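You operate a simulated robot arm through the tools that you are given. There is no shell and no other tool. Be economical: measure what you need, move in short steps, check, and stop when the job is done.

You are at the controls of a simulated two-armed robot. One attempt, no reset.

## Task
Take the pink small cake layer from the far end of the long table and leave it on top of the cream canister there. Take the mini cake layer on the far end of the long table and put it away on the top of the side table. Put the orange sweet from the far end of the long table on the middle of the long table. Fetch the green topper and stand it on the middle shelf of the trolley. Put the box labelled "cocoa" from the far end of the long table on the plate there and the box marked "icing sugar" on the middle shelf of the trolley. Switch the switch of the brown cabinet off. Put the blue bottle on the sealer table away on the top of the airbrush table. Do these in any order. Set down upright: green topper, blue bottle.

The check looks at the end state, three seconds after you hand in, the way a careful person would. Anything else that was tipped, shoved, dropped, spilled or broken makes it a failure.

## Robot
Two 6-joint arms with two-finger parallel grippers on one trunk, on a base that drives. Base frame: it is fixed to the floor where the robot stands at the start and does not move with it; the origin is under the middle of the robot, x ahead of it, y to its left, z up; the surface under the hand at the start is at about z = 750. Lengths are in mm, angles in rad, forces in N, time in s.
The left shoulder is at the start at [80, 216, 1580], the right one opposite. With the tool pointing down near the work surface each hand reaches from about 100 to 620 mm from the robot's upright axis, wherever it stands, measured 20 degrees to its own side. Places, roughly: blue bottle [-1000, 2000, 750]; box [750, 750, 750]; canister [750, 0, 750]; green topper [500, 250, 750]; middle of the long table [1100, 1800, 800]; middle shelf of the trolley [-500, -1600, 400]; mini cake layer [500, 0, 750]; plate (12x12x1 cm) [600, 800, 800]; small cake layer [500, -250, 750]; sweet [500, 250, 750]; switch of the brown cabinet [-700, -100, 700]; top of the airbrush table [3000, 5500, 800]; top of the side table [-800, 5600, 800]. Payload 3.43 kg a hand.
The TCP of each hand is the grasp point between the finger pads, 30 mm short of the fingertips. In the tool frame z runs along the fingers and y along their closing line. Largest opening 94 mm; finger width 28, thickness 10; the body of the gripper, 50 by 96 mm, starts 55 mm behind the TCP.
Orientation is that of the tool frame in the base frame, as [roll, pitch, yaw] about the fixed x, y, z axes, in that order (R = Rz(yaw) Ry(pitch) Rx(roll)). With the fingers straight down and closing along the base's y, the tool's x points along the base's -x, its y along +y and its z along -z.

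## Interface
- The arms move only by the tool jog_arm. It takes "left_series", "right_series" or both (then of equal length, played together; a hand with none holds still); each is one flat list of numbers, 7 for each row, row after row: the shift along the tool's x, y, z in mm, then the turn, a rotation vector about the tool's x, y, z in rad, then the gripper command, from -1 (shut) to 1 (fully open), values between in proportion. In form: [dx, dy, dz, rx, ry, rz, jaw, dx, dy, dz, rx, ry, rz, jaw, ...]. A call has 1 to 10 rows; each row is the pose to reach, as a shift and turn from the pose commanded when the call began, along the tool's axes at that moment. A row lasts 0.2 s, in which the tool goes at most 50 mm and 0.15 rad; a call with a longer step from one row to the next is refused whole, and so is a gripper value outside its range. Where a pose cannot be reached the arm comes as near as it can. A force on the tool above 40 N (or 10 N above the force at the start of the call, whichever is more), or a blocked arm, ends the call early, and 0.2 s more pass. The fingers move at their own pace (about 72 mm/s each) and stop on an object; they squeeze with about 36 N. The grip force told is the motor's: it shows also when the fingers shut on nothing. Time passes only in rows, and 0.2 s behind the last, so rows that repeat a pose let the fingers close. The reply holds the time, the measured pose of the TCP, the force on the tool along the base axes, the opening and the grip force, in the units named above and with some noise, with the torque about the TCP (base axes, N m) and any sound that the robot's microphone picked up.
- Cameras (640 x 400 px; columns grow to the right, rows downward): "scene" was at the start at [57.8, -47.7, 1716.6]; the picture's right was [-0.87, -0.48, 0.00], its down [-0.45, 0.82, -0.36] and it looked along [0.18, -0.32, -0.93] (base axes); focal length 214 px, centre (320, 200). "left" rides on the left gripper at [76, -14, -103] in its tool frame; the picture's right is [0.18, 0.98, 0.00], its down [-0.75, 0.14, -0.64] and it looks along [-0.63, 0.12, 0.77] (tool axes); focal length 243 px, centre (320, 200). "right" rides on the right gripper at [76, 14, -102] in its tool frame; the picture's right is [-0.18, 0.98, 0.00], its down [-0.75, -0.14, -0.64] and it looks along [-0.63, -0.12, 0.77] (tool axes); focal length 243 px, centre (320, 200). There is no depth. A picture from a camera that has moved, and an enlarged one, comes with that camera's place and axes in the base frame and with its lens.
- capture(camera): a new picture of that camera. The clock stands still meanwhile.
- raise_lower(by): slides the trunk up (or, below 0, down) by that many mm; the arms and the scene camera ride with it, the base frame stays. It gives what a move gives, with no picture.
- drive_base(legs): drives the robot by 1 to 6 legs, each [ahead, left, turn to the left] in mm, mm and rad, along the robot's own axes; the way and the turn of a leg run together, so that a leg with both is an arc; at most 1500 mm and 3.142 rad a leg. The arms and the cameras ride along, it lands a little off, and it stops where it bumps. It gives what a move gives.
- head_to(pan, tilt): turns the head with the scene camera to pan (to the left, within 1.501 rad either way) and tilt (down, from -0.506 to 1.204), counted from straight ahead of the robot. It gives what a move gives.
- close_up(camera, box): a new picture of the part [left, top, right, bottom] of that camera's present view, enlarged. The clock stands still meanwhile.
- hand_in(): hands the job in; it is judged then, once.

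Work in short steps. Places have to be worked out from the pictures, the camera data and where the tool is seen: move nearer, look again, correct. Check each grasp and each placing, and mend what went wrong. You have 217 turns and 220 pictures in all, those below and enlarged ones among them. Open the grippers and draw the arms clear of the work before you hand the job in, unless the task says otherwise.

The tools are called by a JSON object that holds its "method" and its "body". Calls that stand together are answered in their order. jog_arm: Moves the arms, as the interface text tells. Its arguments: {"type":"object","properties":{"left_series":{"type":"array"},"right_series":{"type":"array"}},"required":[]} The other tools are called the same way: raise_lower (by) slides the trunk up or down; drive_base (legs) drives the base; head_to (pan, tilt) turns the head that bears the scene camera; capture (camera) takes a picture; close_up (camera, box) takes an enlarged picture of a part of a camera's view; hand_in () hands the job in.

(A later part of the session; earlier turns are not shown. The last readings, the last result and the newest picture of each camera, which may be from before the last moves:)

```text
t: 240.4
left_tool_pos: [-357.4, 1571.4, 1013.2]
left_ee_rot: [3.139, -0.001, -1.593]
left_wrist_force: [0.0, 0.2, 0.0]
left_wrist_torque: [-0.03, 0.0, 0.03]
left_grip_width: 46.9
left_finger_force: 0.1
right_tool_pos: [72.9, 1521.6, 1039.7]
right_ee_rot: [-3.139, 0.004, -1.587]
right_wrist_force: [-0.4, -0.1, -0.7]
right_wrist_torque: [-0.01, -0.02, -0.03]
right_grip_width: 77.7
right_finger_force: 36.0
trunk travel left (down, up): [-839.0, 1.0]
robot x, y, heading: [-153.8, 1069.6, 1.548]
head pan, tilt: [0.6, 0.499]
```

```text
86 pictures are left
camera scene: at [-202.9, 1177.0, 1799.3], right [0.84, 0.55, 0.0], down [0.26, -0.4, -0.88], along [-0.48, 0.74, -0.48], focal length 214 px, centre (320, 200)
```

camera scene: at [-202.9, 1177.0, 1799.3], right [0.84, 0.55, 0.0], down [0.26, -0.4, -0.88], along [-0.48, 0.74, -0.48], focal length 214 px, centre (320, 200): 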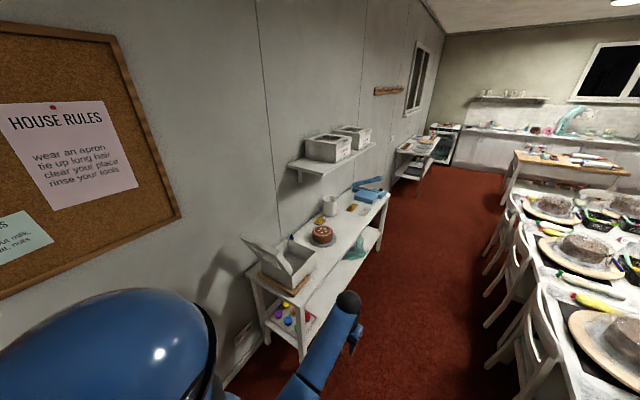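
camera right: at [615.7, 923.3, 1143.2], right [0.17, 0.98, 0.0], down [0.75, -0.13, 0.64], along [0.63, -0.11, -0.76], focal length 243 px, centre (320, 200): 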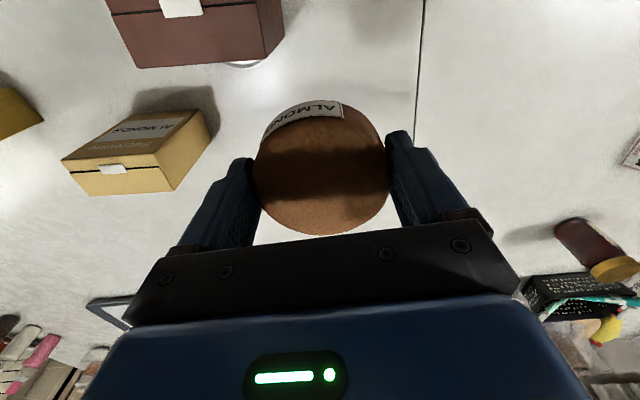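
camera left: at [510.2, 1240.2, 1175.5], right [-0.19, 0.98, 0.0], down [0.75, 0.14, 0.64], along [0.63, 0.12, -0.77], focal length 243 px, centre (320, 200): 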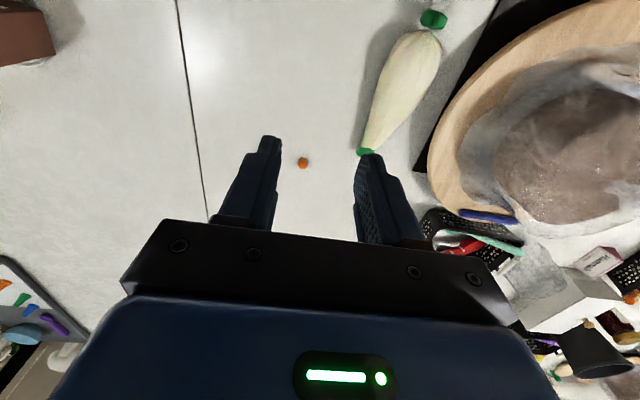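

{"method": "close_up", "body": {"camera": "scene", "box": [230, 160, 410, 370]}}

{"method": "close_up", "body": {"camera": "scene", "box": [370, 110, 640, 220]}}

```text
1.90 times, centred on (320, 265) of scene
camera zoom: at [-202.9, 1177.0, 1799.3], right [0.84, 0.55, 0.0], down [0.26, -0.4, -0.88], along [-0.48, 0.74, -0.48], focal length 408 px, centre (320, 76)
```

zoom: 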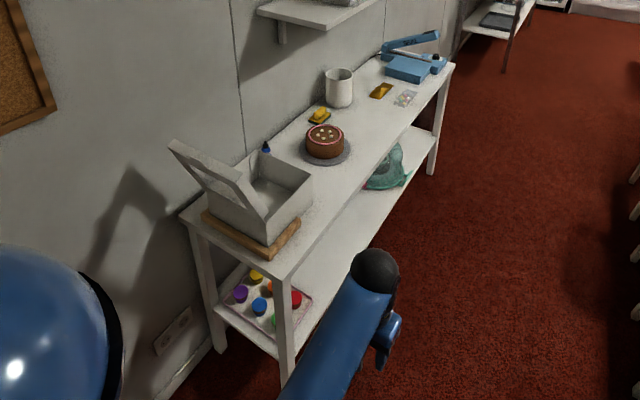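

```text
2.37 times, centred on (505, 165) of scene
camera zoom: at [-202.9, 1177.0, 1799.3], right [0.84, 0.55, 0.0], down [0.26, -0.4, -0.88], along [-0.48, 0.74, -0.48], focal length 508 px, centre (-118, 283)
```

zoom: 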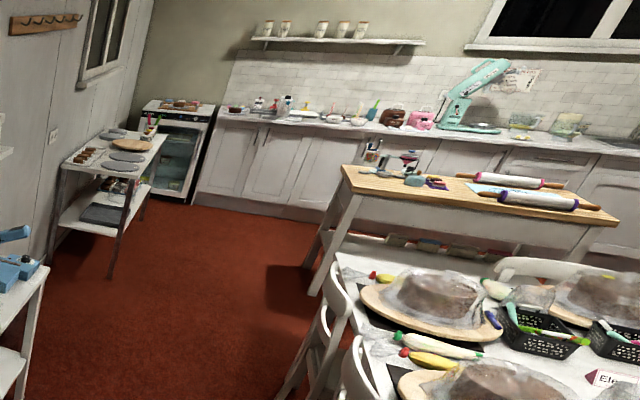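

The blue bottle is behind the open box near the wall, ≈(−1040,2083). Drive up the aisle to y≈2300 and turn to face the sealer table.

{"method": "drive_base", "body": {"legs": [[1220, 0, 0.02], [0, 0, 1.57]]}}

{"method": "head_to", "body": {"pan": 0.25, "tilt": 0.7}}

{"method": "capture", "body": {"camera": "scene"}}

{"method": "close_up", "body": {"camera": "scene", "box": [200, 120, 360, 240]}}

```text
t: 250.4
left_tool_pos: [-639.8, 2089.4, 1013.0]
left_ee_rot: [3.14, 0.002, -0.021]
left_wrist_force: [-0.8, 0.0, -0.5]
left_wrist_torque: [0.0, 0.0, 0.03]
left_grip_width: 46.9
left_finger_force: 0.0
right_tool_pos: [-590.6, 2520.2, 1040.9]
right_ee_rot: [-3.14, 0.003, -0.015]
right_wrist_force: [0.4, 0.3, -0.5]
right_wrist_torque: [0.04, -0.01, -0.02]
right_grip_width: 77.9
right_finger_force: 35.9
trunk travel left (down, up): [-839.0, 1.0]
robot x, y, heading: [-137.2, 2292.3, 3.113]
head pan, tilt: [0.6, 0.499]
```

```text
t: 251.2
left_tool_pos: [-640.4, 2090.4, 1012.3]
left_ee_rot: [3.14, 0.001, -0.023]
left_wrist_force: [0.2, -0.1, -0.2]
left_wrist_torque: [0.0, 0.0, -0.03]
left_grip_width: 46.7
left_finger_force: 0.1
right_tool_pos: [-590.7, 2521.0, 1038.6]
right_ee_rot: [-3.141, 0.003, -0.013]
right_wrist_force: [-0.2, -0.2, -0.9]
right_wrist_torque: [0.01, -0.02, 0.03]
right_grip_width: 78.0
right_finger_force: 35.6
trunk travel left (down, up): [-839.0, 1.0]
robot x, y, heading: [-135.3, 2295.8, 3.114]
head pan, tilt: [0.25, 0.7]
```

```text
83 pictures are left
camera scene: at [-251.1, 2275.5, 1781.6], right [-0.22, 0.97, 0.0], down [0.63, 0.14, -0.77], along [-0.75, -0.17, -0.64], focal length 214 px, centre (320, 200)
```

scene: 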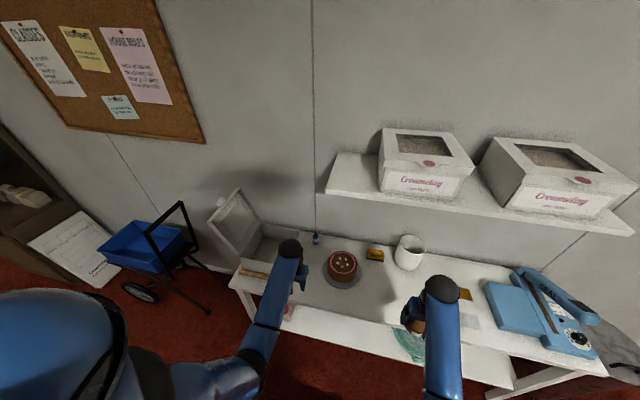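

```text
3.33 times, centred on (280, 180) of scene
camera zoom: at [-251.1, 2275.5, 1781.6], right [-0.22, 0.97, 0.0], down [0.63, 0.14, -0.77], along [-0.75, -0.17, -0.64], focal length 715 px, centre (453, 267)
```

zoom: 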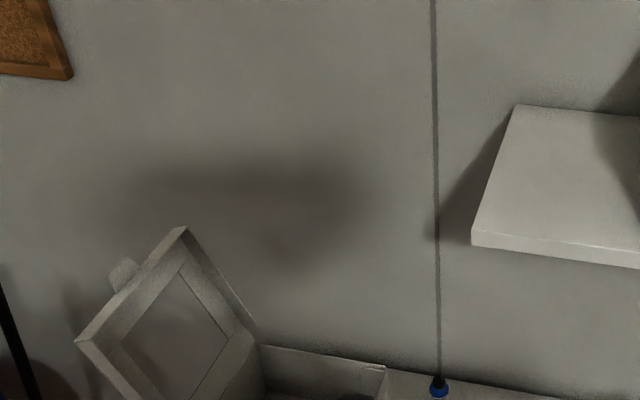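

{"method": "close_up", "body": {"camera": "scene", "box": [260, 200, 380, 300]}}

{"method": "capture", "body": {"camera": "left"}}

```text
4.00 times, centred on (320, 250) of scene
camera zoom: at [-251.1, 2275.5, 1781.6], right [-0.22, 0.97, 0.0], down [0.63, 0.14, -0.77], along [-0.75, -0.17, -0.64], focal length 858 px, centre (320, 0)
```

zoom: 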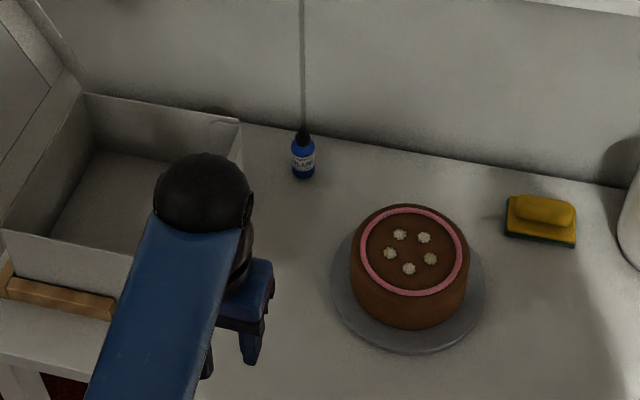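

```text
80 pictures are left
camera left: at [-564.1, 2101.6, 1115.0], right [0.16, -0.99, 0.0], down [-0.76, -0.12, 0.64], along [-0.63, -0.1, -0.77], focal length 243 px, centre (320, 200)
```

left: 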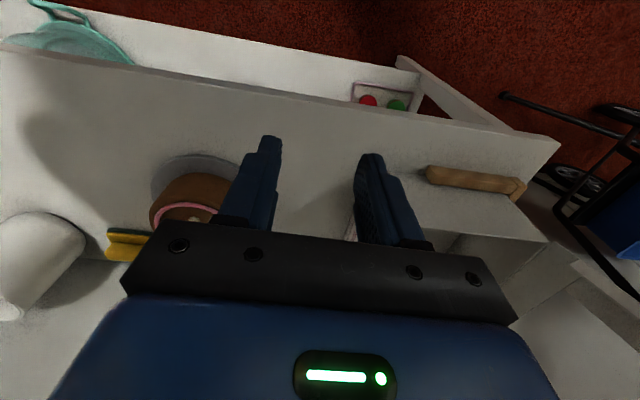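

Bottle ≈(−1027,2075), ~35 mm wide, top ≈ 870; box wall is ~55 mm to its left. Drive forward 235, then move the left hand forward above it.

{"method": "drive_base", "body": {"legs": [[230, 0, 0.028]]}}

{"method": "capture", "body": {"camera": "left"}}

{"method": "close_up", "body": {"camera": "scene", "box": [240, 180, 400, 300]}}

```text
t: 252.9
left_tool_pos: [-858.0, 2078.1, 1015.7]
left_ee_rot: [3.14, 0.006, 0.006]
left_wrist_force: [0.1, 0.7, 0.7]
left_wrist_torque: [-0.06, 0.06, -0.01]
left_grip_width: 46.9
left_finger_force: 0.1
right_tool_pos: [-820.7, 2508.9, 1042.3]
right_ee_rot: [-3.138, 0.007, 0.014]
right_wrist_force: [0.6, 0.1, -0.7]
right_wrist_torque: [-0.01, 0.02, 0.01]
right_grip_width: 77.9
right_finger_force: 35.8
trunk travel left (down, up): [-839.0, 1.0]
robot x, y, heading: [-364.7, 2293.7, -3.137]
head pan, tilt: [0.25, 0.7]
```

```text
79 pictures are left
camera left: at [-781.7, 2092.1, 1116.7], right [0.19, -0.98, 0.0], down [-0.75, -0.14, 0.65], along [-0.63, -0.12, -0.76], focal length 243 px, centre (320, 200)
```

left: 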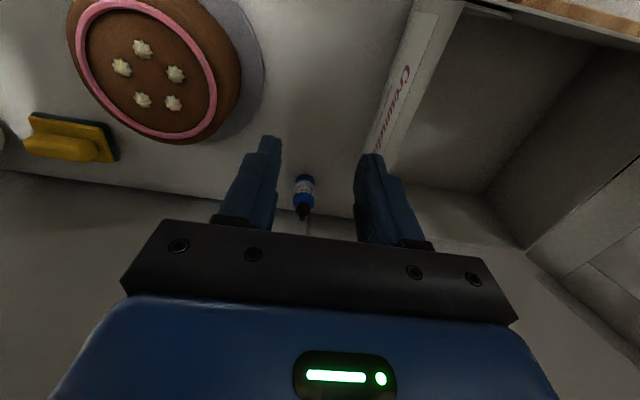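

```text
3.33 times, centred on (320, 240) of scene
camera zoom: at [-471.0, 2274.8, 1782.1], right [-0.25, 0.97, 0.0], down [0.62, 0.16, -0.77], along [-0.74, -0.19, -0.64], focal length 715 px, centre (320, 67)
```

zoom: 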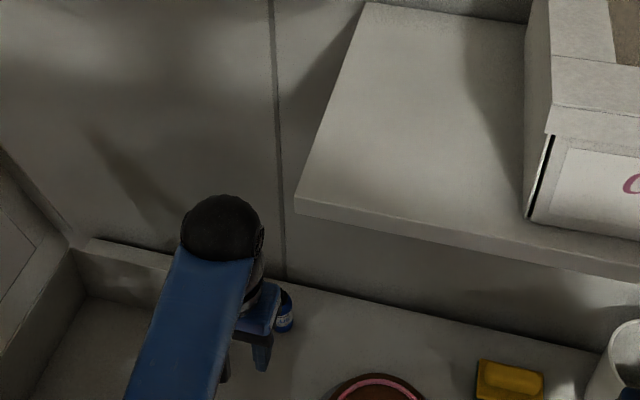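

Bottle base ≈(−1032,2076), top ≈ 862; clearance fine. Move forward 172 with jaws open.

{"method": "jog_arm", "body": {"left_series": [-40, 0, 0, 0, 0, 0, 0.5, -80, 1, 0, 0, 0, 0, 0.7, -120, 1, 0, 0, 0, 0, 0.7, -155, 2, 0, 0, 0, 0, 0.7, -172, 2, 0, 0, 0, 0, 0.7, -172, 2, 0, 0, 0, 0, 0.7]}}

{"method": "raise_lower", "body": {"by": -95}}

{"method": "capture", "body": {"camera": "left"}}

{"method": "capture", "body": {"camera": "right"}}

```text
t: 254.3
left_tool_pos: [-1033.0, 2075.7, 1012.5]
left_ee_rot: [3.139, 0.002, 0.005]
left_wrist_force: [1.3, -0.7, 0.1]
left_wrist_torque: [-0.05, -0.01, 0.02]
left_grip_width: 80.1
left_finger_force: 0.0
right_tool_pos: [-823.7, 2508.9, 1041.1]
right_ee_rot: [-3.139, 0.004, 0.015]
right_wrist_force: [0.5, -0.1, -0.2]
right_wrist_torque: [-0.01, 0.01, -0.01]
right_grip_width: 78.3
right_finger_force: 36.3
trunk travel left (down, up): [-839.0, 1.0]
robot x, y, heading: [-365.3, 2291.0, -3.137]
head pan, tilt: [0.25, 0.7]
```

```text
t: 255.6
left_tool_pos: [-1034.8, 2075.2, 917.8]
left_ee_rot: [3.139, -0.001, 0.006]
left_wrist_force: [-0.3, 0.2, 0.2]
left_wrist_torque: [-0.03, -0.02, 0.03]
left_grip_width: 79.8
left_finger_force: 0.0
right_tool_pos: [-824.7, 2509.0, 945.9]
right_ee_rot: [-3.138, 0.004, 0.013]
right_wrist_force: [-0.8, 0.9, -2.0]
right_wrist_torque: [0.02, -0.01, 0.0]
right_grip_width: 77.9
right_finger_force: 36.2
trunk travel left (down, up): [-744.0, 96.0]
robot x, y, heading: [-365.2, 2293.5, -3.143]
head pan, tilt: [0.25, 0.7]
```

```text
77 pictures are left
camera left: at [-958.3, 2088.6, 1020.3], right [0.19, -0.98, 0.0], down [-0.75, -0.14, 0.64], along [-0.63, -0.12, -0.77], focal length 243 px, centre (320, 200)
```

left: 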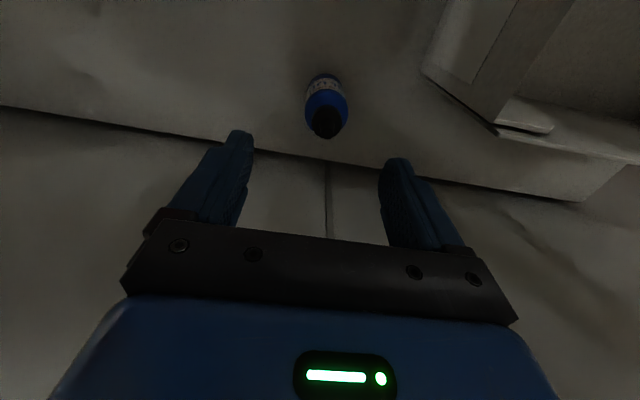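

```text
76 pictures are left
camera right: at [-747.7, 2496.7, 1049.4], right [-0.17, -0.99, 0.0], down [-0.75, 0.13, 0.64], along [-0.63, 0.11, -0.76], focal length 243 px, centre (320, 200)
```

right: 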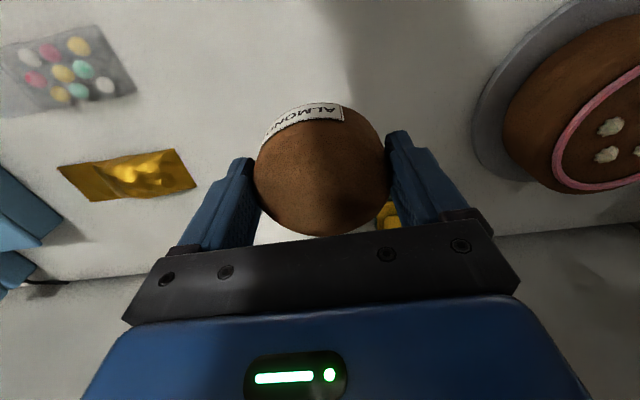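

Bottle at ≈(−1024,2072). Adjust +11 x, −2.5 y and lower 92.

{"method": "jog_arm", "body": {"left_series": [11, 2, 0, 0, 0, 0, 0.7, 11, 2, 0, 0, 0, 0, 0.7]}}

{"method": "raise_lower", "body": {"by": -92}}

{"method": "capture", "body": {"camera": "left"}}

```text
t: 256.2
left_tool_pos: [-1022.4, 2073.2, 919.4]
left_ee_rot: [3.14, 0.0, 0.005]
left_wrist_force: [-0.1, 0.1, 0.1]
left_wrist_torque: [-0.02, 0.04, 0.0]
left_grip_width: 79.9
left_finger_force: 0.0
right_tool_pos: [-824.4, 2509.0, 943.5]
right_ee_rot: [-3.14, 0.005, 0.015]
right_wrist_force: [-0.1, 0.2, -1.3]
right_wrist_torque: [0.03, -0.01, 0.01]
right_grip_width: 78.0
right_finger_force: 36.0
trunk travel left (down, up): [-744.0, 96.0]
robot x, y, heading: [-368.7, 2292.3, -3.137]
head pan, tilt: [0.25, 0.7]
```

```text
t: 257.5
left_tool_pos: [-1022.5, 2072.0, 826.4]
left_ee_rot: [3.14, 0.0, 0.005]
left_wrist_force: [-0.9, 0.8, 0.4]
left_wrist_torque: [0.02, 0.0, 0.01]
left_grip_width: 79.8
left_finger_force: 0.1
right_tool_pos: [-824.0, 2509.1, 853.3]
right_ee_rot: [-3.139, 0.004, 0.014]
right_wrist_force: [0.5, 0.3, -0.5]
right_wrist_torque: [0.03, -0.01, -0.01]
right_grip_width: 77.9
right_finger_force: 36.2
trunk travel left (down, up): [-652.0, 188.0]
robot x, y, heading: [-367.7, 2294.9, -3.14]
head pan, tilt: [0.25, 0.7]
```

```text
75 pictures are left
camera left: at [-947.3, 2086.5, 928.5], right [0.19, -0.98, 0.0], down [-0.75, -0.14, 0.64], along [-0.63, -0.12, -0.77], focal length 243 px, centre (320, 200)
```

left: 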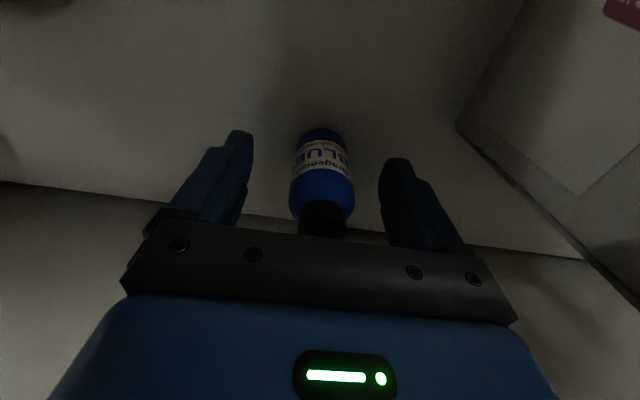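

Bottle centred between fingers. Close and lift.

{"method": "jog_arm", "body": {"left_series": [0, 0, 0, 0, 0, 0, 0.2, 0, 0, 0, 0, 0, 0, -0.2, 0, 0, 0, 0, 0, 0, -1, 0, 0, 0, 0, 0, 0, -1, 0, 0, 0, 0, 0, 0, -1]}}

{"method": "raise_lower", "body": {"by": 186}}

{"method": "capture", "body": {"camera": "left"}}

```text
t: 258.7
left_tool_pos: [-1023.0, 2073.0, 827.0]
left_ee_rot: [3.141, 0.001, 0.006]
left_wrist_force: [0.7, 0.5, 0.4]
left_wrist_torque: [-0.02, 0.04, -0.01]
left_grip_width: 32.4
left_finger_force: 36.2
right_tool_pos: [-825.1, 2509.3, 852.5]
right_ee_rot: [-3.14, 0.001, 0.011]
right_wrist_force: [-1.3, 0.1, -0.1]
right_wrist_torque: [-0.03, 0.01, 0.03]
right_grip_width: 78.0
right_finger_force: 35.7
trunk travel left (down, up): [-652.0, 188.0]
robot x, y, heading: [-365.2, 2297.1, -3.142]
head pan, tilt: [0.25, 0.7]
```

```text
t: 260.8
left_tool_pos: [-1022.1, 2073.4, 1011.3]
left_ee_rot: [3.14, 0.002, 0.005]
left_wrist_force: [-0.1, -0.6, -0.2]
left_wrist_torque: [0.03, 0.02, 0.01]
left_grip_width: 32.3
left_finger_force: 36.5
right_tool_pos: [-824.9, 2509.4, 1039.0]
right_ee_rot: [-3.141, 0.003, 0.014]
right_wrist_force: [0.5, -0.3, -1.0]
right_wrist_torque: [0.0, -0.02, -0.02]
right_grip_width: 78.2
right_finger_force: 36.0
trunk travel left (down, up): [-838.0, 2.0]
robot x, y, heading: [-365.9, 2294.8, -3.135]
head pan, tilt: [0.25, 0.7]
```

```text
74 pictures are left
camera left: at [-947.4, 2086.5, 1114.2], right [0.19, -0.98, 0.0], down [-0.75, -0.14, 0.64], along [-0.63, -0.12, -0.77], focal length 243 px, centre (320, 200)
```

left: 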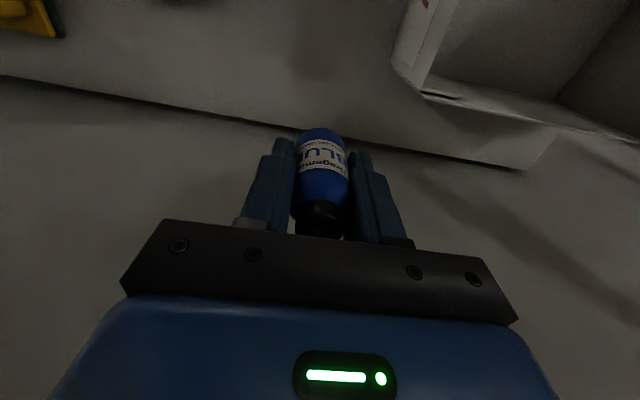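

Bottle held. Retract left hand, back out, and turn to face +y.

{"method": "jog_arm", "body": {"left_series": [40, 0, 0, 0, 0, 0, -1, 80, 0, 0, 0, 0, 0, -1, 120, 0, 0, 0, 0, 0, -1, 160, 0, 0, 0, 0, 0, -1, 160, 0, 0, 0, 0, 0, -1]}}

{"method": "drive_base", "body": {"legs": [[-230, 0, 0], [0, 0, -1.57], [1300, 0, 0]]}}

{"method": "head_to", "body": {"pan": 0.3, "tilt": 0.45}}

{"method": "capture", "body": {"camera": "scene"}}

```text
t: 262.0
left_tool_pos: [-863.6, 2073.7, 1011.1]
left_ee_rot: [3.139, -0.001, 0.004]
left_wrist_force: [-0.7, -1.5, -0.2]
left_wrist_torque: [0.0, -0.04, 0.01]
left_grip_width: 32.4
left_finger_force: 36.0
right_tool_pos: [-824.5, 2508.3, 1038.2]
right_ee_rot: [-3.141, 0.002, 0.014]
right_wrist_force: [-0.2, -0.6, -1.1]
right_wrist_torque: [-0.02, 0.02, 0.03]
right_grip_width: 77.9
right_finger_force: 36.7
trunk travel left (down, up): [-838.0, 2.0]
robot x, y, heading: [-364.6, 2294.7, -3.139]
head pan, tilt: [0.25, 0.7]
```

```text
t: 273.5
left_tool_pos: [-365.4, 4062.1, 1010.9]
left_ee_rot: [3.141, 0.001, -1.563]
left_wrist_force: [-0.2, 0.4, -1.0]
left_wrist_torque: [0.0, 0.0, 0.01]
left_grip_width: 32.0
left_finger_force: 36.3
right_tool_pos: [70.5, 4024.4, 1040.0]
right_ee_rot: [-3.14, 0.002, -1.554]
right_wrist_force: [0.8, -0.1, 0.2]
right_wrist_torque: [0.0, -0.02, -0.01]
right_grip_width: 78.2
right_finger_force: 36.2
trunk travel left (down, up): [-838.0, 2.0]
robot x, y, heading: [-142.1, 3565.6, 1.573]
head pan, tilt: [0.25, 0.7]
```

```text
t: 274.3
left_tool_pos: [-364.7, 4063.5, 1011.6]
left_ee_rot: [3.14, -0.002, -1.564]
left_wrist_force: [0.5, 1.0, -0.7]
left_wrist_torque: [0.02, 0.02, -0.01]
left_grip_width: 32.3
left_finger_force: 35.5
right_tool_pos: [69.5, 4025.6, 1038.8]
right_ee_rot: [-3.14, 0.001, -1.554]
right_wrist_force: [1.0, -0.9, -0.9]
right_wrist_torque: [-0.01, -0.02, -0.02]
right_grip_width: 77.8
right_finger_force: 36.3
trunk travel left (down, up): [-838.0, 2.0]
robot x, y, heading: [-142.4, 3566.9, 1.577]
head pan, tilt: [0.3, 0.45]
```

```text
73 pictures are left
camera scene: at [-170.3, 3685.5, 1802.7], right [0.95, 0.3, 0.0], down [0.13, -0.42, -0.9], along [-0.27, 0.86, -0.44], focal length 214 px, centre (320, 200)
```

scene: 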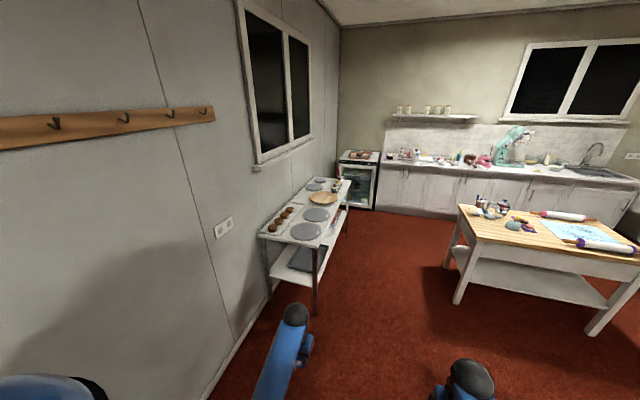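

Zoom on the side table's top.

{"method": "close_up", "body": {"camera": "scene", "box": [240, 140, 400, 290]}}

```text
2.67 times, centred on (320, 215) of scene
camera zoom: at [-170.3, 3685.5, 1802.7], right [0.95, 0.3, 0.0], down [0.13, -0.42, -0.9], along [-0.27, 0.86, -0.44], focal length 572 px, centre (320, 160)
```

zoom: 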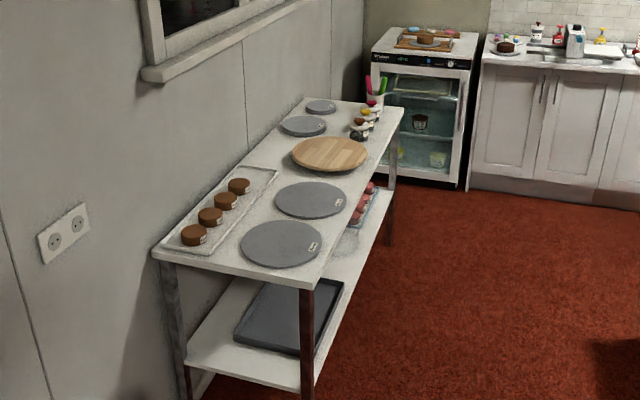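

The side table top holds a tray of mini layers, boards etc. Drive in front of it (y≈5250) and look from above.

{"method": "drive_base", "body": {"legs": [[1450, 0, 0], [230, 0, 0], [0, 0, 1.565]]}}

{"method": "head_to", "body": {"pan": 0.0, "tilt": 0.8}}

{"method": "capture", "body": {"camera": "scene"}}

{"method": "capture", "body": {"camera": "right"}}

```text
t: 286.5
left_tool_pos: [-657.6, 4994.9, 1011.2]
left_ee_rot: [3.14, 0.0, 0.013]
left_wrist_force: [0.4, 0.8, -0.2]
left_wrist_torque: [-0.01, -0.01, 0.01]
left_grip_width: 32.5
left_finger_force: 36.0
right_tool_pos: [-623.0, 5429.4, 1040.3]
right_ee_rot: [-3.142, 0.001, 0.022]
right_wrist_force: [-0.5, 0.7, -0.7]
right_wrist_torque: [-0.01, 0.04, 0.02]
right_grip_width: 78.1
right_finger_force: 35.4
trunk travel left (down, up): [-838.0, 2.0]
robot x, y, heading: [-161.9, 5219.6, -3.134]
head pan, tilt: [0.3, 0.45]
```

```text
t: 287.3
left_tool_pos: [-658.4, 4994.1, 1011.7]
left_ee_rot: [3.141, 0.0, 0.015]
left_wrist_force: [0.4, -0.2, -0.5]
left_wrist_torque: [-0.03, 0.01, -0.01]
left_grip_width: 32.3
left_finger_force: 35.7
right_tool_pos: [-623.1, 5428.5, 1039.2]
right_ee_rot: [-3.14, 0.001, 0.022]
right_wrist_force: [-0.3, -0.1, -1.0]
right_wrist_torque: [0.0, -0.01, 0.01]
right_grip_width: 78.0
right_finger_force: 36.2
trunk travel left (down, up): [-838.0, 2.0]
robot x, y, heading: [-165.0, 5218.8, -3.128]
head pan, tilt: [0.0, 0.799]
```

```text
71 pictures are left
camera scene: at [-273.4, 5218.6, 1772.4], right [-0.01, 1.0, 0.0], down [0.72, 0.01, -0.7], along [-0.7, -0.01, -0.72], focal length 214 px, centre (320, 200)
```

scene: 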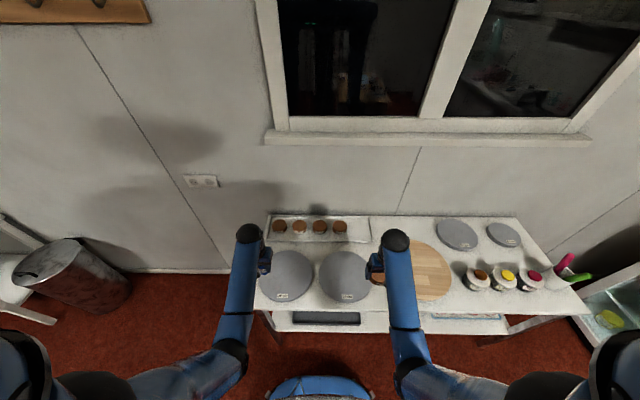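

```text
70 pictures are left
camera right: at [-546.2, 5417.5, 1143.3], right [-0.16, -0.99, 0.0], down [-0.76, 0.12, 0.64], along [-0.64, 0.11, -0.77], focal length 243 px, centre (320, 200)
```

right: 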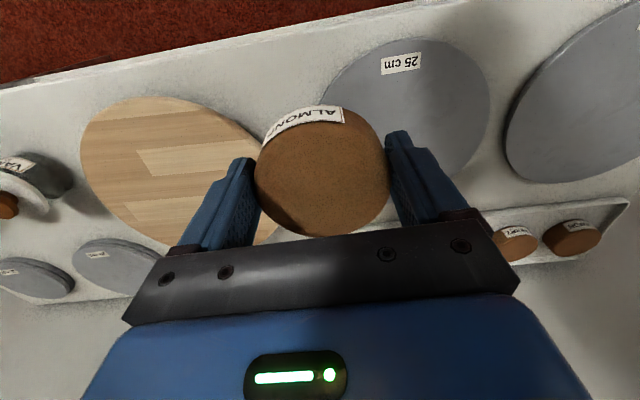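

{"method": "close_up", "body": {"camera": "scene", "box": [250, 190, 600, 350]}}

```text
1.83 times, centred on (425, 270) of scene
camera zoom: at [-273.4, 5218.6, 1772.4], right [-0.01, 1.0, 0.0], down [0.72, 0.01, -0.7], along [-0.7, -0.01, -0.72], focal length 392 px, centre (128, 72)
```

zoom: 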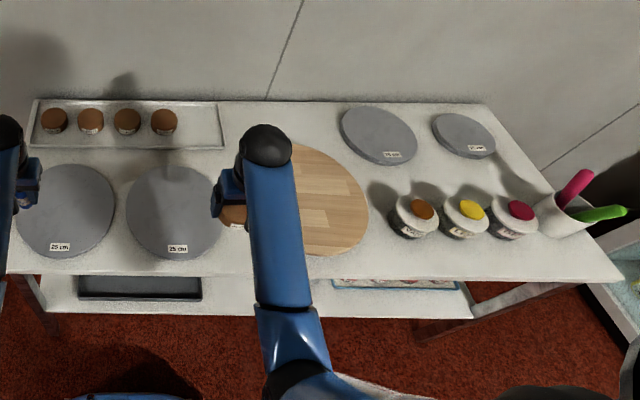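

Good free spot at ≈(−845,5505) between tray, board and wooden board. Drive in: forward 110, right 70.

{"method": "drive_base", "body": {"legs": [[0, -70, -0.012], [110, 0, 0]]}}

{"method": "jog_arm", "body": {"right_series": [-30, 0, 0, 0, 0, 0, -1, -60, 0, 0, 0, 0, 0, -1, -90, 0, 0, 0, 0, 0, -1, -108, 0, 0, 0, 0, 0, -1, -108, 0, 0, 0, 0, 0, -1]}}

{"method": "capture", "body": {"camera": "right"}}

{"method": "close_up", "body": {"camera": "scene", "box": [240, 180, 520, 340]}}

```text
t: 289.1
left_tool_pos: [-764.9, 5067.6, 1014.5]
left_ee_rot: [-3.141, 0.005, 0.002]
left_wrist_force: [0.0, -0.4, -1.1]
left_wrist_torque: [0.02, 0.02, 0.02]
left_grip_width: 32.4
left_finger_force: 36.2
right_tool_pos: [-723.2, 5502.1, 1043.0]
right_ee_rot: [-3.139, 0.009, 0.01]
right_wrist_force: [0.9, 0.7, -0.7]
right_wrist_torque: [0.04, 0.04, -0.01]
right_grip_width: 78.1
right_finger_force: 36.7
trunk travel left (down, up): [-838.0, 2.0]
robot x, y, heading: [-269.6, 5287.7, 3.143]
head pan, tilt: [0.0, 0.799]
```

```text
t: 290.3
left_tool_pos: [-769.4, 5068.1, 1012.2]
left_ee_rot: [3.14, 0.0, 0.001]
left_wrist_force: [0.0, -0.1, -1.3]
left_wrist_torque: [-0.01, 0.03, -0.01]
left_grip_width: 32.4
left_finger_force: 36.4
right_tool_pos: [-837.3, 5503.5, 1039.1]
right_ee_rot: [-3.14, 0.004, 0.01]
right_wrist_force: [0.8, 0.1, -0.5]
right_wrist_torque: [0.01, 0.02, 0.0]
right_grip_width: 78.0
right_finger_force: 36.2
trunk travel left (down, up): [-838.0, 2.0]
robot x, y, heading: [-271.5, 5284.8, 3.141]
head pan, tilt: [0.0, 0.799]
```

```text
68 pictures are left
camera right: at [-759.8, 5490.4, 1143.9], right [-0.17, -0.98, 0.0], down [-0.75, 0.13, 0.64], along [-0.63, 0.11, -0.76], focal length 243 px, centre (320, 200)
```

right: 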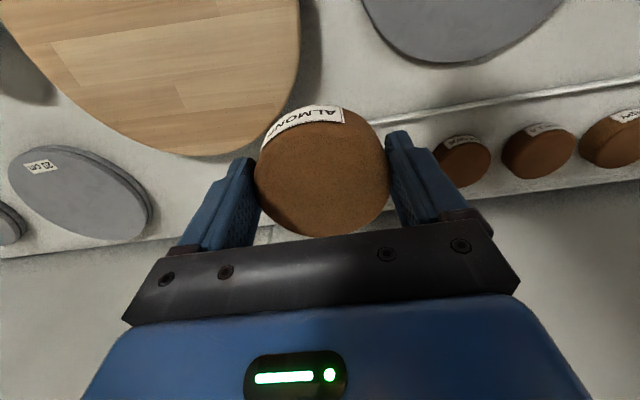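

```text
2.29 times, centred on (380, 260) of scene
camera zoom: at [-381.5, 5288.1, 1772.4], right [0.0, 1.0, 0.0], down [0.72, 0.0, -0.7], along [-0.7, 0.0, -0.72], focal length 490 px, centre (183, 63)
```

zoom: 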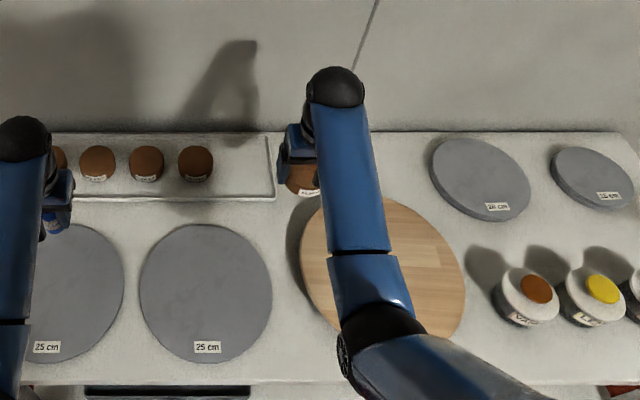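

Refined free spot: (−843,5467), ~24 mm margins. Move there, lower trunk 80 and jog down.

{"method": "jog_arm", "body": {"right_series": [-3, 18, 0, 0, 0, 0, -1, -6, 36, 0, 0, 0, 0, -1, -6, 36, 0, 0, 0, 0, -1]}}

{"method": "raise_lower", "body": {"by": -80}}

{"method": "jog_arm", "body": {"right_series": [0, 0, 35, 0, 0, 0, -1, 0, 0, 70, 0, 0, 0, -1, 0, 0, 95, 0, 0, 0, -1, 0, 0, 95, 0, 0, 0, -1]}}

{"method": "capture", "body": {"camera": "right"}}

{"method": "close_up", "body": {"camera": "scene", "box": [240, 160, 480, 310]}}

```text
t: 291.1
left_tool_pos: [-769.8, 5068.8, 1010.6]
left_ee_rot: [3.139, 0.001, 0.003]
left_wrist_force: [-0.2, 0.6, -0.5]
left_wrist_torque: [-0.02, -0.02, 0.03]
left_grip_width: 32.3
left_finger_force: 36.5
right_tool_pos: [-840.1, 5467.9, 1039.1]
right_ee_rot: [-3.139, 0.002, 0.009]
right_wrist_force: [0.4, -0.6, -0.8]
right_wrist_torque: [-0.02, -0.01, 0.0]
right_grip_width: 77.8
right_finger_force: 35.6
trunk travel left (down, up): [-838.0, 2.0]
robot x, y, heading: [-274.8, 5288.7, 3.144]
head pan, tilt: [0.0, 0.799]
```

```text
t: 292.3
left_tool_pos: [-770.0, 5068.5, 930.7]
left_ee_rot: [3.141, 0.002, 0.002]
left_wrist_force: [-0.3, 0.3, -0.7]
left_wrist_torque: [0.03, -0.01, -0.03]
left_grip_width: 32.1
left_finger_force: 36.5
right_tool_pos: [-840.1, 5466.9, 958.9]
right_ee_rot: [-3.14, 0.002, 0.008]
right_wrist_force: [0.5, 0.9, -1.1]
right_wrist_torque: [0.0, 0.05, 0.01]
right_grip_width: 77.7
right_finger_force: 36.0
trunk travel left (down, up): [-758.0, 82.0]
robot x, y, heading: [-274.8, 5288.5, 3.142]
head pan, tilt: [0.0, 0.799]
```

```text
t: 293.3
left_tool_pos: [-769.6, 5069.2, 931.0]
left_ee_rot: [3.141, 0.0, 0.001]
left_wrist_force: [0.2, 0.9, 0.4]
left_wrist_torque: [0.02, -0.02, 0.0]
left_grip_width: 32.3
left_finger_force: 36.3
right_tool_pos: [-841.7, 5467.2, 863.2]
right_ee_rot: [-3.137, 0.003, 0.009]
right_wrist_force: [0.6, 0.0, -0.5]
right_wrist_torque: [0.01, -0.02, -0.02]
right_grip_width: 78.0
right_finger_force: 36.3
trunk travel left (down, up): [-758.0, 82.0]
robot x, y, heading: [-272.3, 5289.5, 3.141]
head pan, tilt: [0.0, 0.799]
```

```text
66 pictures are left
camera right: at [-764.7, 5454.1, 967.6], right [-0.17, -0.98, 0.0], down [-0.75, 0.13, 0.64], along [-0.63, 0.11, -0.77], focal length 243 px, centre (320, 200)
```

right: 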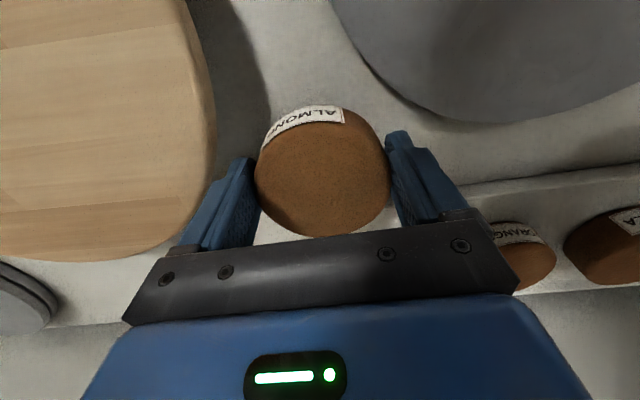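

```text
2.67 times, centred on (360, 235) of scene
camera zoom: at [-382.8, 5288.8, 1692.3], right [0.0, 1.0, 0.0], down [0.72, 0.0, -0.7], along [-0.7, 0.0, -0.72], focal length 572 px, centre (213, 107)
```

zoom: 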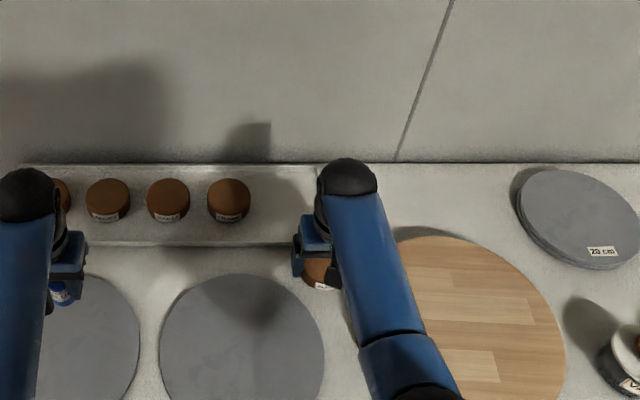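

Clear on all sides. Lower slowly toward contact.

{"method": "jog_arm", "body": {"right_series": [0, 0, 10, 0, 0, 0, -1, 0, 0, 18, 0, 0, 0, -1, 0, 0, 22, 0, 0, 0, -1, 0, 0, 25, 0, 0, 0, -1, 0, 0, 28, 0, 0, 0, -1]}}

```text
t: 294.5
left_tool_pos: [-768.4, 5067.6, 931.5]
left_ee_rot: [3.142, 0.003, 0.0]
left_wrist_force: [-0.5, 0.3, 0.0]
left_wrist_torque: [-0.01, -0.01, -0.01]
left_grip_width: 32.2
left_finger_force: 35.3
right_tool_pos: [-841.3, 5467.3, 838.5]
right_ee_rot: [-3.139, 0.008, 0.007]
right_wrist_force: [0.5, 3.8, 16.3]
right_wrist_torque: [-0.14, -0.26, 0.03]
right_grip_width: 77.9
right_finger_force: 35.8
trunk travel left (down, up): [-758.0, 82.0]
robot x, y, heading: [-274.7, 5288.3, 3.138]
head pan, tilt: [0.0, 0.799]
```

Contact at z≈838. Ease up 2 mm, open, and raise.

{"method": "jog_arm", "body": {"right_series": [0, 0, -2, 0, 0, 0, -1, 0, 0, -2, 0, 0, 0, 0.75, 0, 0, -2, 0, 0, 0, 0.87, 0, 0, -2, 0, 0, 0, 0.87, 0, 0, -35, 0, 0, 0, 0.87, 0, 0, -80, 0, 0, 0, 0.87, 0, 0, -110, 0, 0, 0, 0.87]}}

{"method": "raise_lower", "body": {"by": 80}}

{"method": "capture", "body": {"camera": "right"}}

```text
t: 296.1
left_tool_pos: [-770.0, 5068.4, 931.1]
left_ee_rot: [3.14, 0.0, 0.001]
left_wrist_force: [0.2, -0.9, -0.7]
left_wrist_torque: [-0.02, 0.0, -0.01]
left_grip_width: 32.4
left_finger_force: 35.6
right_tool_pos: [-839.9, 5468.6, 946.2]
right_ee_rot: [-3.139, 0.001, 0.01]
right_wrist_force: [0.2, 0.2, -0.2]
right_wrist_torque: [0.01, 0.0, 0.0]
right_grip_width: 87.9
right_finger_force: 0.1
trunk travel left (down, up): [-758.0, 82.0]
robot x, y, heading: [-272.5, 5286.2, 3.145]
head pan, tilt: [0.0, 0.799]
```

```text
t: 297.3
left_tool_pos: [-770.7, 5069.2, 1010.3]
left_ee_rot: [3.141, 0.0, 0.003]
left_wrist_force: [0.0, -0.1, -0.1]
left_wrist_torque: [0.0, -0.03, 0.01]
left_grip_width: 32.3
left_finger_force: 36.4
right_tool_pos: [-840.7, 5468.4, 1025.7]
right_ee_rot: [-3.138, 0.002, 0.009]
right_wrist_force: [0.4, -0.2, -0.5]
right_wrist_torque: [0.0, -0.02, -0.03]
right_grip_width: 87.8
right_finger_force: 0.0
trunk travel left (down, up): [-838.0, 2.0]
robot x, y, heading: [-270.9, 5288.4, 3.141]
head pan, tilt: [0.0, 0.799]
```

```text
64 pictures are left
camera right: at [-764.2, 5455.8, 1130.9], right [-0.17, -0.98, 0.0], down [-0.75, 0.13, 0.64], along [-0.63, 0.11, -0.77], focal length 243 px, centre (320, 200)
```

right: 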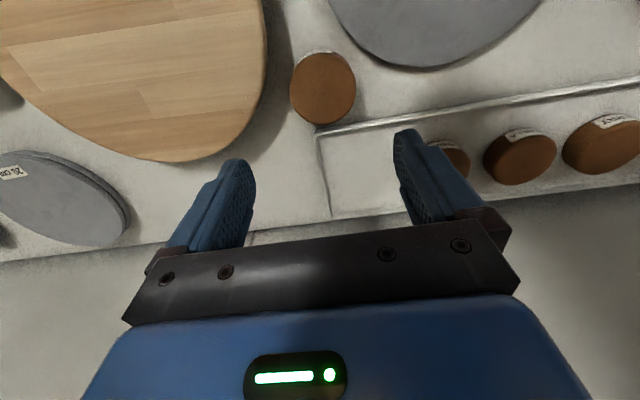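

Mini layer placed. Retract, back out, and turn right to face +x to view the path to the airbrush table.

{"method": "jog_arm", "body": {"right_series": [30, 0, 0, 0, 0, 0, 0.87, 60, 0, 0, 0, 0, 0, 0, 95, 0, 0, 0, 0, 0, 0, 95, 0, 0, 0, 0, 0, 0]}}

{"method": "drive_base", "body": {"legs": [[-200, 0, 0], [0, 0, -1.57], [0, 0, -0.9]]}}

{"method": "head_to", "body": {"pan": -0.5, "tilt": 0.45}}

{"method": "capture", "body": {"camera": "scene"}}

```text
t: 298.3
left_tool_pos: [-769.9, 5069.6, 1011.5]
left_ee_rot: [3.14, 0.0, 0.001]
left_wrist_force: [0.1, 0.7, -0.7]
left_wrist_torque: [-0.03, 0.01, 0.04]
left_grip_width: 32.2
left_finger_force: 36.2
right_tool_pos: [-742.0, 5468.1, 1026.9]
right_ee_rot: [-3.139, 0.002, 0.009]
right_wrist_force: [-0.2, -0.3, -0.3]
right_wrist_torque: [-0.01, -0.03, 0.02]
right_grip_width: 47.0
right_finger_force: 0.0
trunk travel left (down, up): [-838.0, 2.0]
robot x, y, heading: [-272.5, 5288.8, 3.139]
head pan, tilt: [0.0, 0.799]
```

```text
t: 306.0
left_tool_pos: [166.1, 5772.1, 1011.4]
left_ee_rot: [3.14, -0.001, -2.457]
left_wrist_force: [1.0, 0.0, -1.0]
left_wrist_torque: [-0.01, 0.02, -0.05]
left_grip_width: 32.7
left_finger_force: 36.4
right_tool_pos: [398.8, 5447.8, 1026.6]
right_ee_rot: [-3.139, 0.002, -2.447]
right_wrist_force: [-1.0, -0.3, -0.2]
right_wrist_torque: [-0.01, 0.04, 0.0]
right_grip_width: 47.2
right_finger_force: 0.1
trunk travel left (down, up): [-838.0, 2.0]
robot x, y, heading: [-80.0, 5292.6, 0.683]
head pan, tilt: [0.0, 0.799]
```

```text
t: 306.9
left_tool_pos: [166.3, 5772.3, 1010.4]
left_ee_rot: [3.139, 0.0, -2.458]
left_wrist_force: [0.0, -0.3, -1.0]
left_wrist_torque: [0.0, 0.0, -0.01]
left_grip_width: 32.3
left_finger_force: 35.8
right_tool_pos: [398.6, 5445.6, 1026.0]
right_ee_rot: [-3.139, 0.001, -2.45]
right_wrist_force: [-0.3, -0.1, -0.4]
right_wrist_torque: [-0.02, 0.0, 0.02]
right_grip_width: 47.2
right_finger_force: 0.1
trunk travel left (down, up): [-838.0, 2.0]
robot x, y, heading: [-78.1, 5289.3, 0.681]
head pan, tilt: [-0.499, 0.45]
```

```text
63 pictures are left
camera scene: at [34.0, 5325.2, 1802.7], right [0.18, -0.98, 0.0], down [-0.43, -0.08, -0.9], along [0.88, 0.17, -0.44], focal length 214 px, centre (320, 200)
```

scene: 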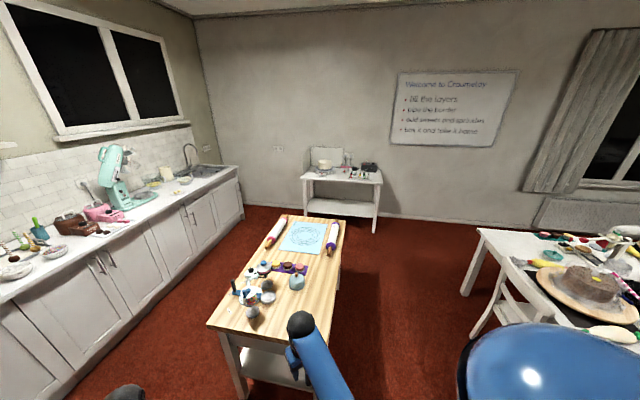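

Path: corridor between the island (y≥5400) and long-table end (y≤4450). Align to +x, strafe to y≈4940, drive ahead.

{"method": "drive_base", "body": {"legs": [[0, 0, -0.681], [0, -350, 0], [1400, 0, 0], [500, 0, 0]]}}

{"method": "head_to", "body": {"pan": 0.4, "tilt": 0.5}}

{"method": "capture", "body": {"camera": "scene"}}

```text
t: 320.1
left_tool_pos: [2306.5, 5237.3, 1011.4]
left_ee_rot: [3.141, 0.001, -3.102]
left_wrist_force: [-0.2, 0.2, -0.7]
left_wrist_torque: [0.0, -0.01, 0.0]
left_grip_width: 32.4
left_finger_force: 36.5
right_tool_pos: [2294.4, 4838.2, 1027.6]
right_ee_rot: [-3.14, 0.002, -3.095]
right_wrist_force: [0.4, 0.0, -0.4]
right_wrist_torque: [0.02, 0.02, -0.01]
right_grip_width: 47.0
right_finger_force: 0.1
trunk travel left (down, up): [-838.0, 2.0]
robot x, y, heading: [1819.2, 5000.1, 0.036]
head pan, tilt: [-0.499, 0.45]
```

```text
t: 321.3
left_tool_pos: [2308.4, 5237.6, 1010.7]
left_ee_rot: [3.138, 0.0, -3.102]
left_wrist_force: [0.7, 0.6, -1.1]
left_wrist_torque: [0.01, 0.0, 0.0]
left_grip_width: 32.4
left_finger_force: 36.2
right_tool_pos: [2297.2, 4838.6, 1025.9]
right_ee_rot: [-3.14, 0.002, -3.093]
right_wrist_force: [0.4, 0.1, 0.1]
right_wrist_torque: [0.02, 0.0, -0.03]
right_grip_width: 47.1
right_finger_force: 0.2
trunk travel left (down, up): [-838.0, 2.0]
robot x, y, heading: [1819.2, 5001.1, 0.04]
head pan, tilt: [0.4, 0.499]
```

```text
62 pictures are left
camera scene: at [1932.2, 5040.7, 1798.3], right [0.42, -0.91, 0.0], down [-0.43, -0.2, -0.88], along [0.8, 0.37, -0.48], focal length 214 px, centre (320, 200)
```

scene: 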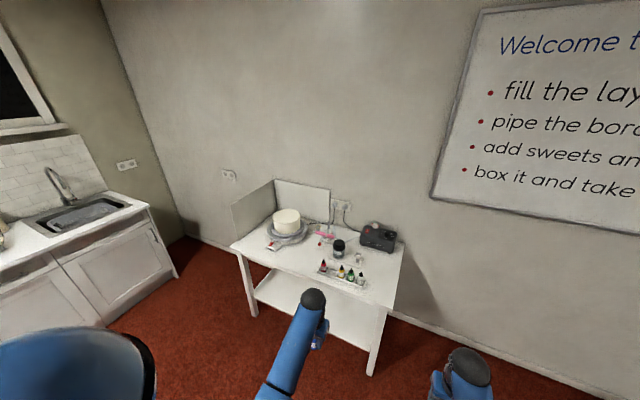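

{"method": "close_up", "body": {"camera": "scene", "box": [220, 170, 420, 310]}}

```text
2.86 times, centred on (320, 240) of scene
camera zoom: at [1932.2, 5040.7, 1798.3], right [0.42, -0.91, 0.0], down [-0.43, -0.2, -0.88], along [0.8, 0.37, -0.48], focal length 613 px, centre (320, 86)
```

zoom: 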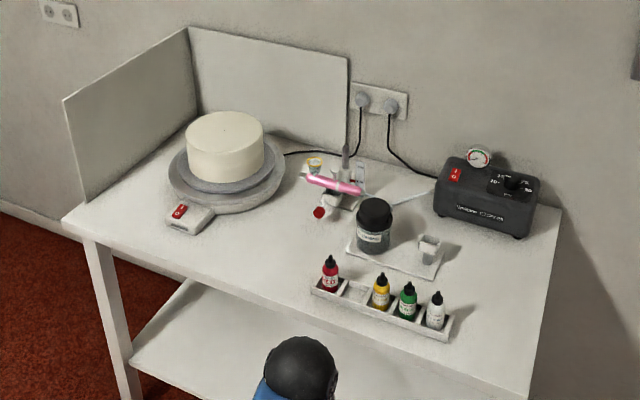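

Free spot at ≈(2810,5600), well clear of everything. Drive there.

{"method": "drive_base", "body": {"legs": [[430, 0, -0.038], [0, 375, 0]]}}

{"method": "head_to", "body": {"pan": 0.2, "tilt": 0.8}}

{"method": "capture", "body": {"camera": "scene"}}

{"method": "capture", "body": {"camera": "left"}}

```text
t: 325.9
left_tool_pos: [2749.7, 5593.9, 1011.9]
left_ee_rot: [3.139, -0.001, 3.132]
left_wrist_force: [-0.2, 0.1, -0.2]
left_wrist_torque: [-0.01, 0.01, -0.03]
left_grip_width: 32.3
left_finger_force: 36.1
right_tool_pos: [2718.3, 5195.2, 1025.7]
right_ee_rot: [3.14, 0.001, -3.141]
right_wrist_force: [0.5, -0.4, -0.2]
right_wrist_torque: [0.02, -0.03, -0.01]
right_grip_width: 47.0
right_finger_force: 0.0
trunk travel left (down, up): [-838.0, 2.0]
robot x, y, heading: [2251.9, 5383.2, -0.007]
head pan, tilt: [0.4, 0.499]
```

```text
t: 326.7
left_tool_pos: [2750.4, 5596.4, 1011.5]
left_ee_rot: [3.14, 0.0, 3.134]
left_wrist_force: [0.5, -0.3, -1.0]
left_wrist_torque: [-0.01, -0.02, 0.03]
left_grip_width: 32.4
left_finger_force: 36.2
right_tool_pos: [2719.2, 5196.8, 1027.7]
right_ee_rot: [-3.14, 0.003, 3.141]
right_wrist_force: [-0.1, -0.3, -0.8]
right_wrist_torque: [0.0, 0.02, -0.01]
right_grip_width: 47.0
right_finger_force: 0.0
trunk travel left (down, up): [-838.0, 2.0]
robot x, y, heading: [2245.4, 5385.5, -0.011]
head pan, tilt: [0.201, 0.799]
```

```text
60 pictures are left
camera scene: at [2359.7, 5398.2, 1772.4], right [0.19, -0.98, 0.0], down [-0.7, -0.14, -0.7], along [0.68, 0.13, -0.72], focal length 214 px, centre (320, 200)
```

scene: 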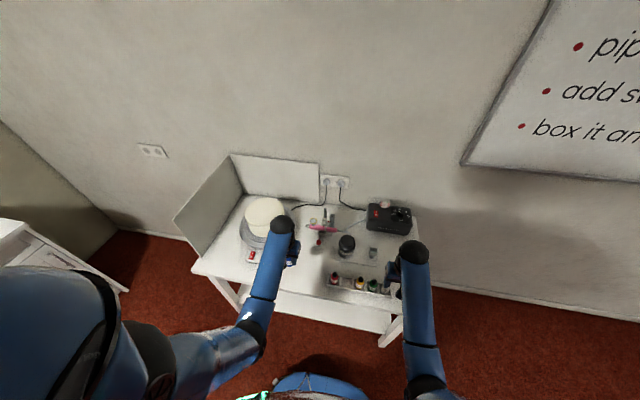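

```text
59 pictures are left
camera left: at [2672.7, 5581.4, 1113.3], right [-0.18, 0.98, 0.0], down [0.75, 0.13, 0.64], along [0.63, 0.11, -0.77], focal length 243 px, centre (320, 200)
```

left: 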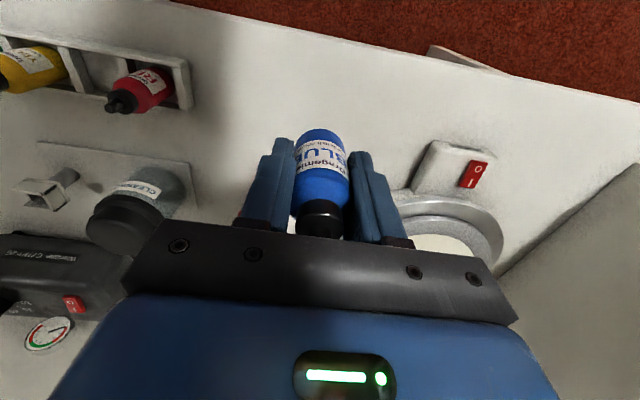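

Clear. Move left hand forward 62 (right hand back 80), then lower the trunk 118.

{"method": "jog_arm", "body": {"left_series": [-20, 1, 0, 0, 0, 0, -1, -40, 2, 0, 0, 0, 0, -1, -62, 4, 0, 0, 0, 0, -1, -62, 4, 0, 0, 0, 0, -1], "right_series": [25, 0, 0, 0, 0, 0, 0, 50, 0, 0, 0, 0, 0, 0, 80, 0, 0, 0, 0, 0, 0, 80, 0, 0, 0, 0, 0, 0]}}

{"method": "raise_lower", "body": {"by": -118}}

{"method": "capture", "body": {"camera": "left"}}

```text
t: 327.7
left_tool_pos: [2811.5, 5601.3, 1010.0]
left_ee_rot: [3.138, 0.0, 3.132]
left_wrist_force: [0.9, -0.4, -0.3]
left_wrist_torque: [0.02, -0.02, 0.01]
left_grip_width: 32.6
left_finger_force: 36.0
right_tool_pos: [2639.2, 5196.9, 1026.3]
right_ee_rot: [-3.141, 0.001, -3.141]
right_wrist_force: [0.2, -1.2, -0.1]
right_wrist_torque: [-0.02, 0.02, -0.01]
right_grip_width: 47.0
right_finger_force: 0.0
trunk travel left (down, up): [-838.0, 2.0]
robot x, y, heading: [2252.7, 5383.7, -0.01]
head pan, tilt: [0.201, 0.799]
```

```text
t: 329.2
left_tool_pos: [2810.9, 5600.1, 892.4]
left_ee_rot: [3.139, -0.001, 3.132]
left_wrist_force: [-0.5, 1.2, -1.4]
left_wrist_torque: [0.01, -0.03, -0.02]
left_grip_width: 32.0
left_finger_force: 36.2
right_tool_pos: [2639.4, 5196.2, 909.1]
right_ee_rot: [-3.14, 0.002, 3.141]
right_wrist_force: [-1.1, 0.1, -0.6]
right_wrist_torque: [0.02, -0.02, -0.04]
right_grip_width: 46.9
right_finger_force: 0.0
trunk travel left (down, up): [-720.0, 120.0]
robot x, y, heading: [2246.0, 5381.7, -0.011]
head pan, tilt: [0.201, 0.799]
```

```text
58 pictures are left
camera left: at [2734.2, 5585.8, 995.5], right [-0.18, 0.98, 0.0], down [0.75, 0.13, 0.64], along [0.63, 0.11, -0.77], focal length 243 px, centre (320, 200)
```

left: 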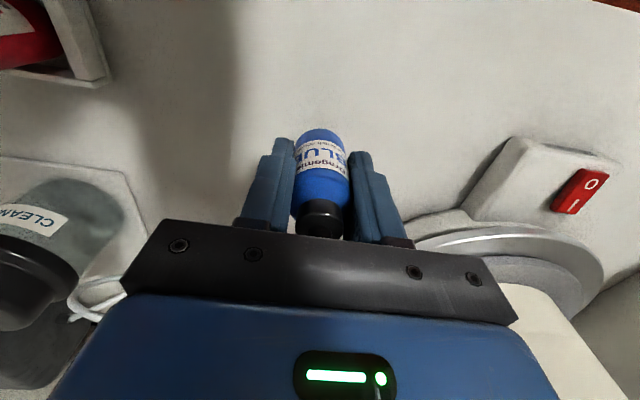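

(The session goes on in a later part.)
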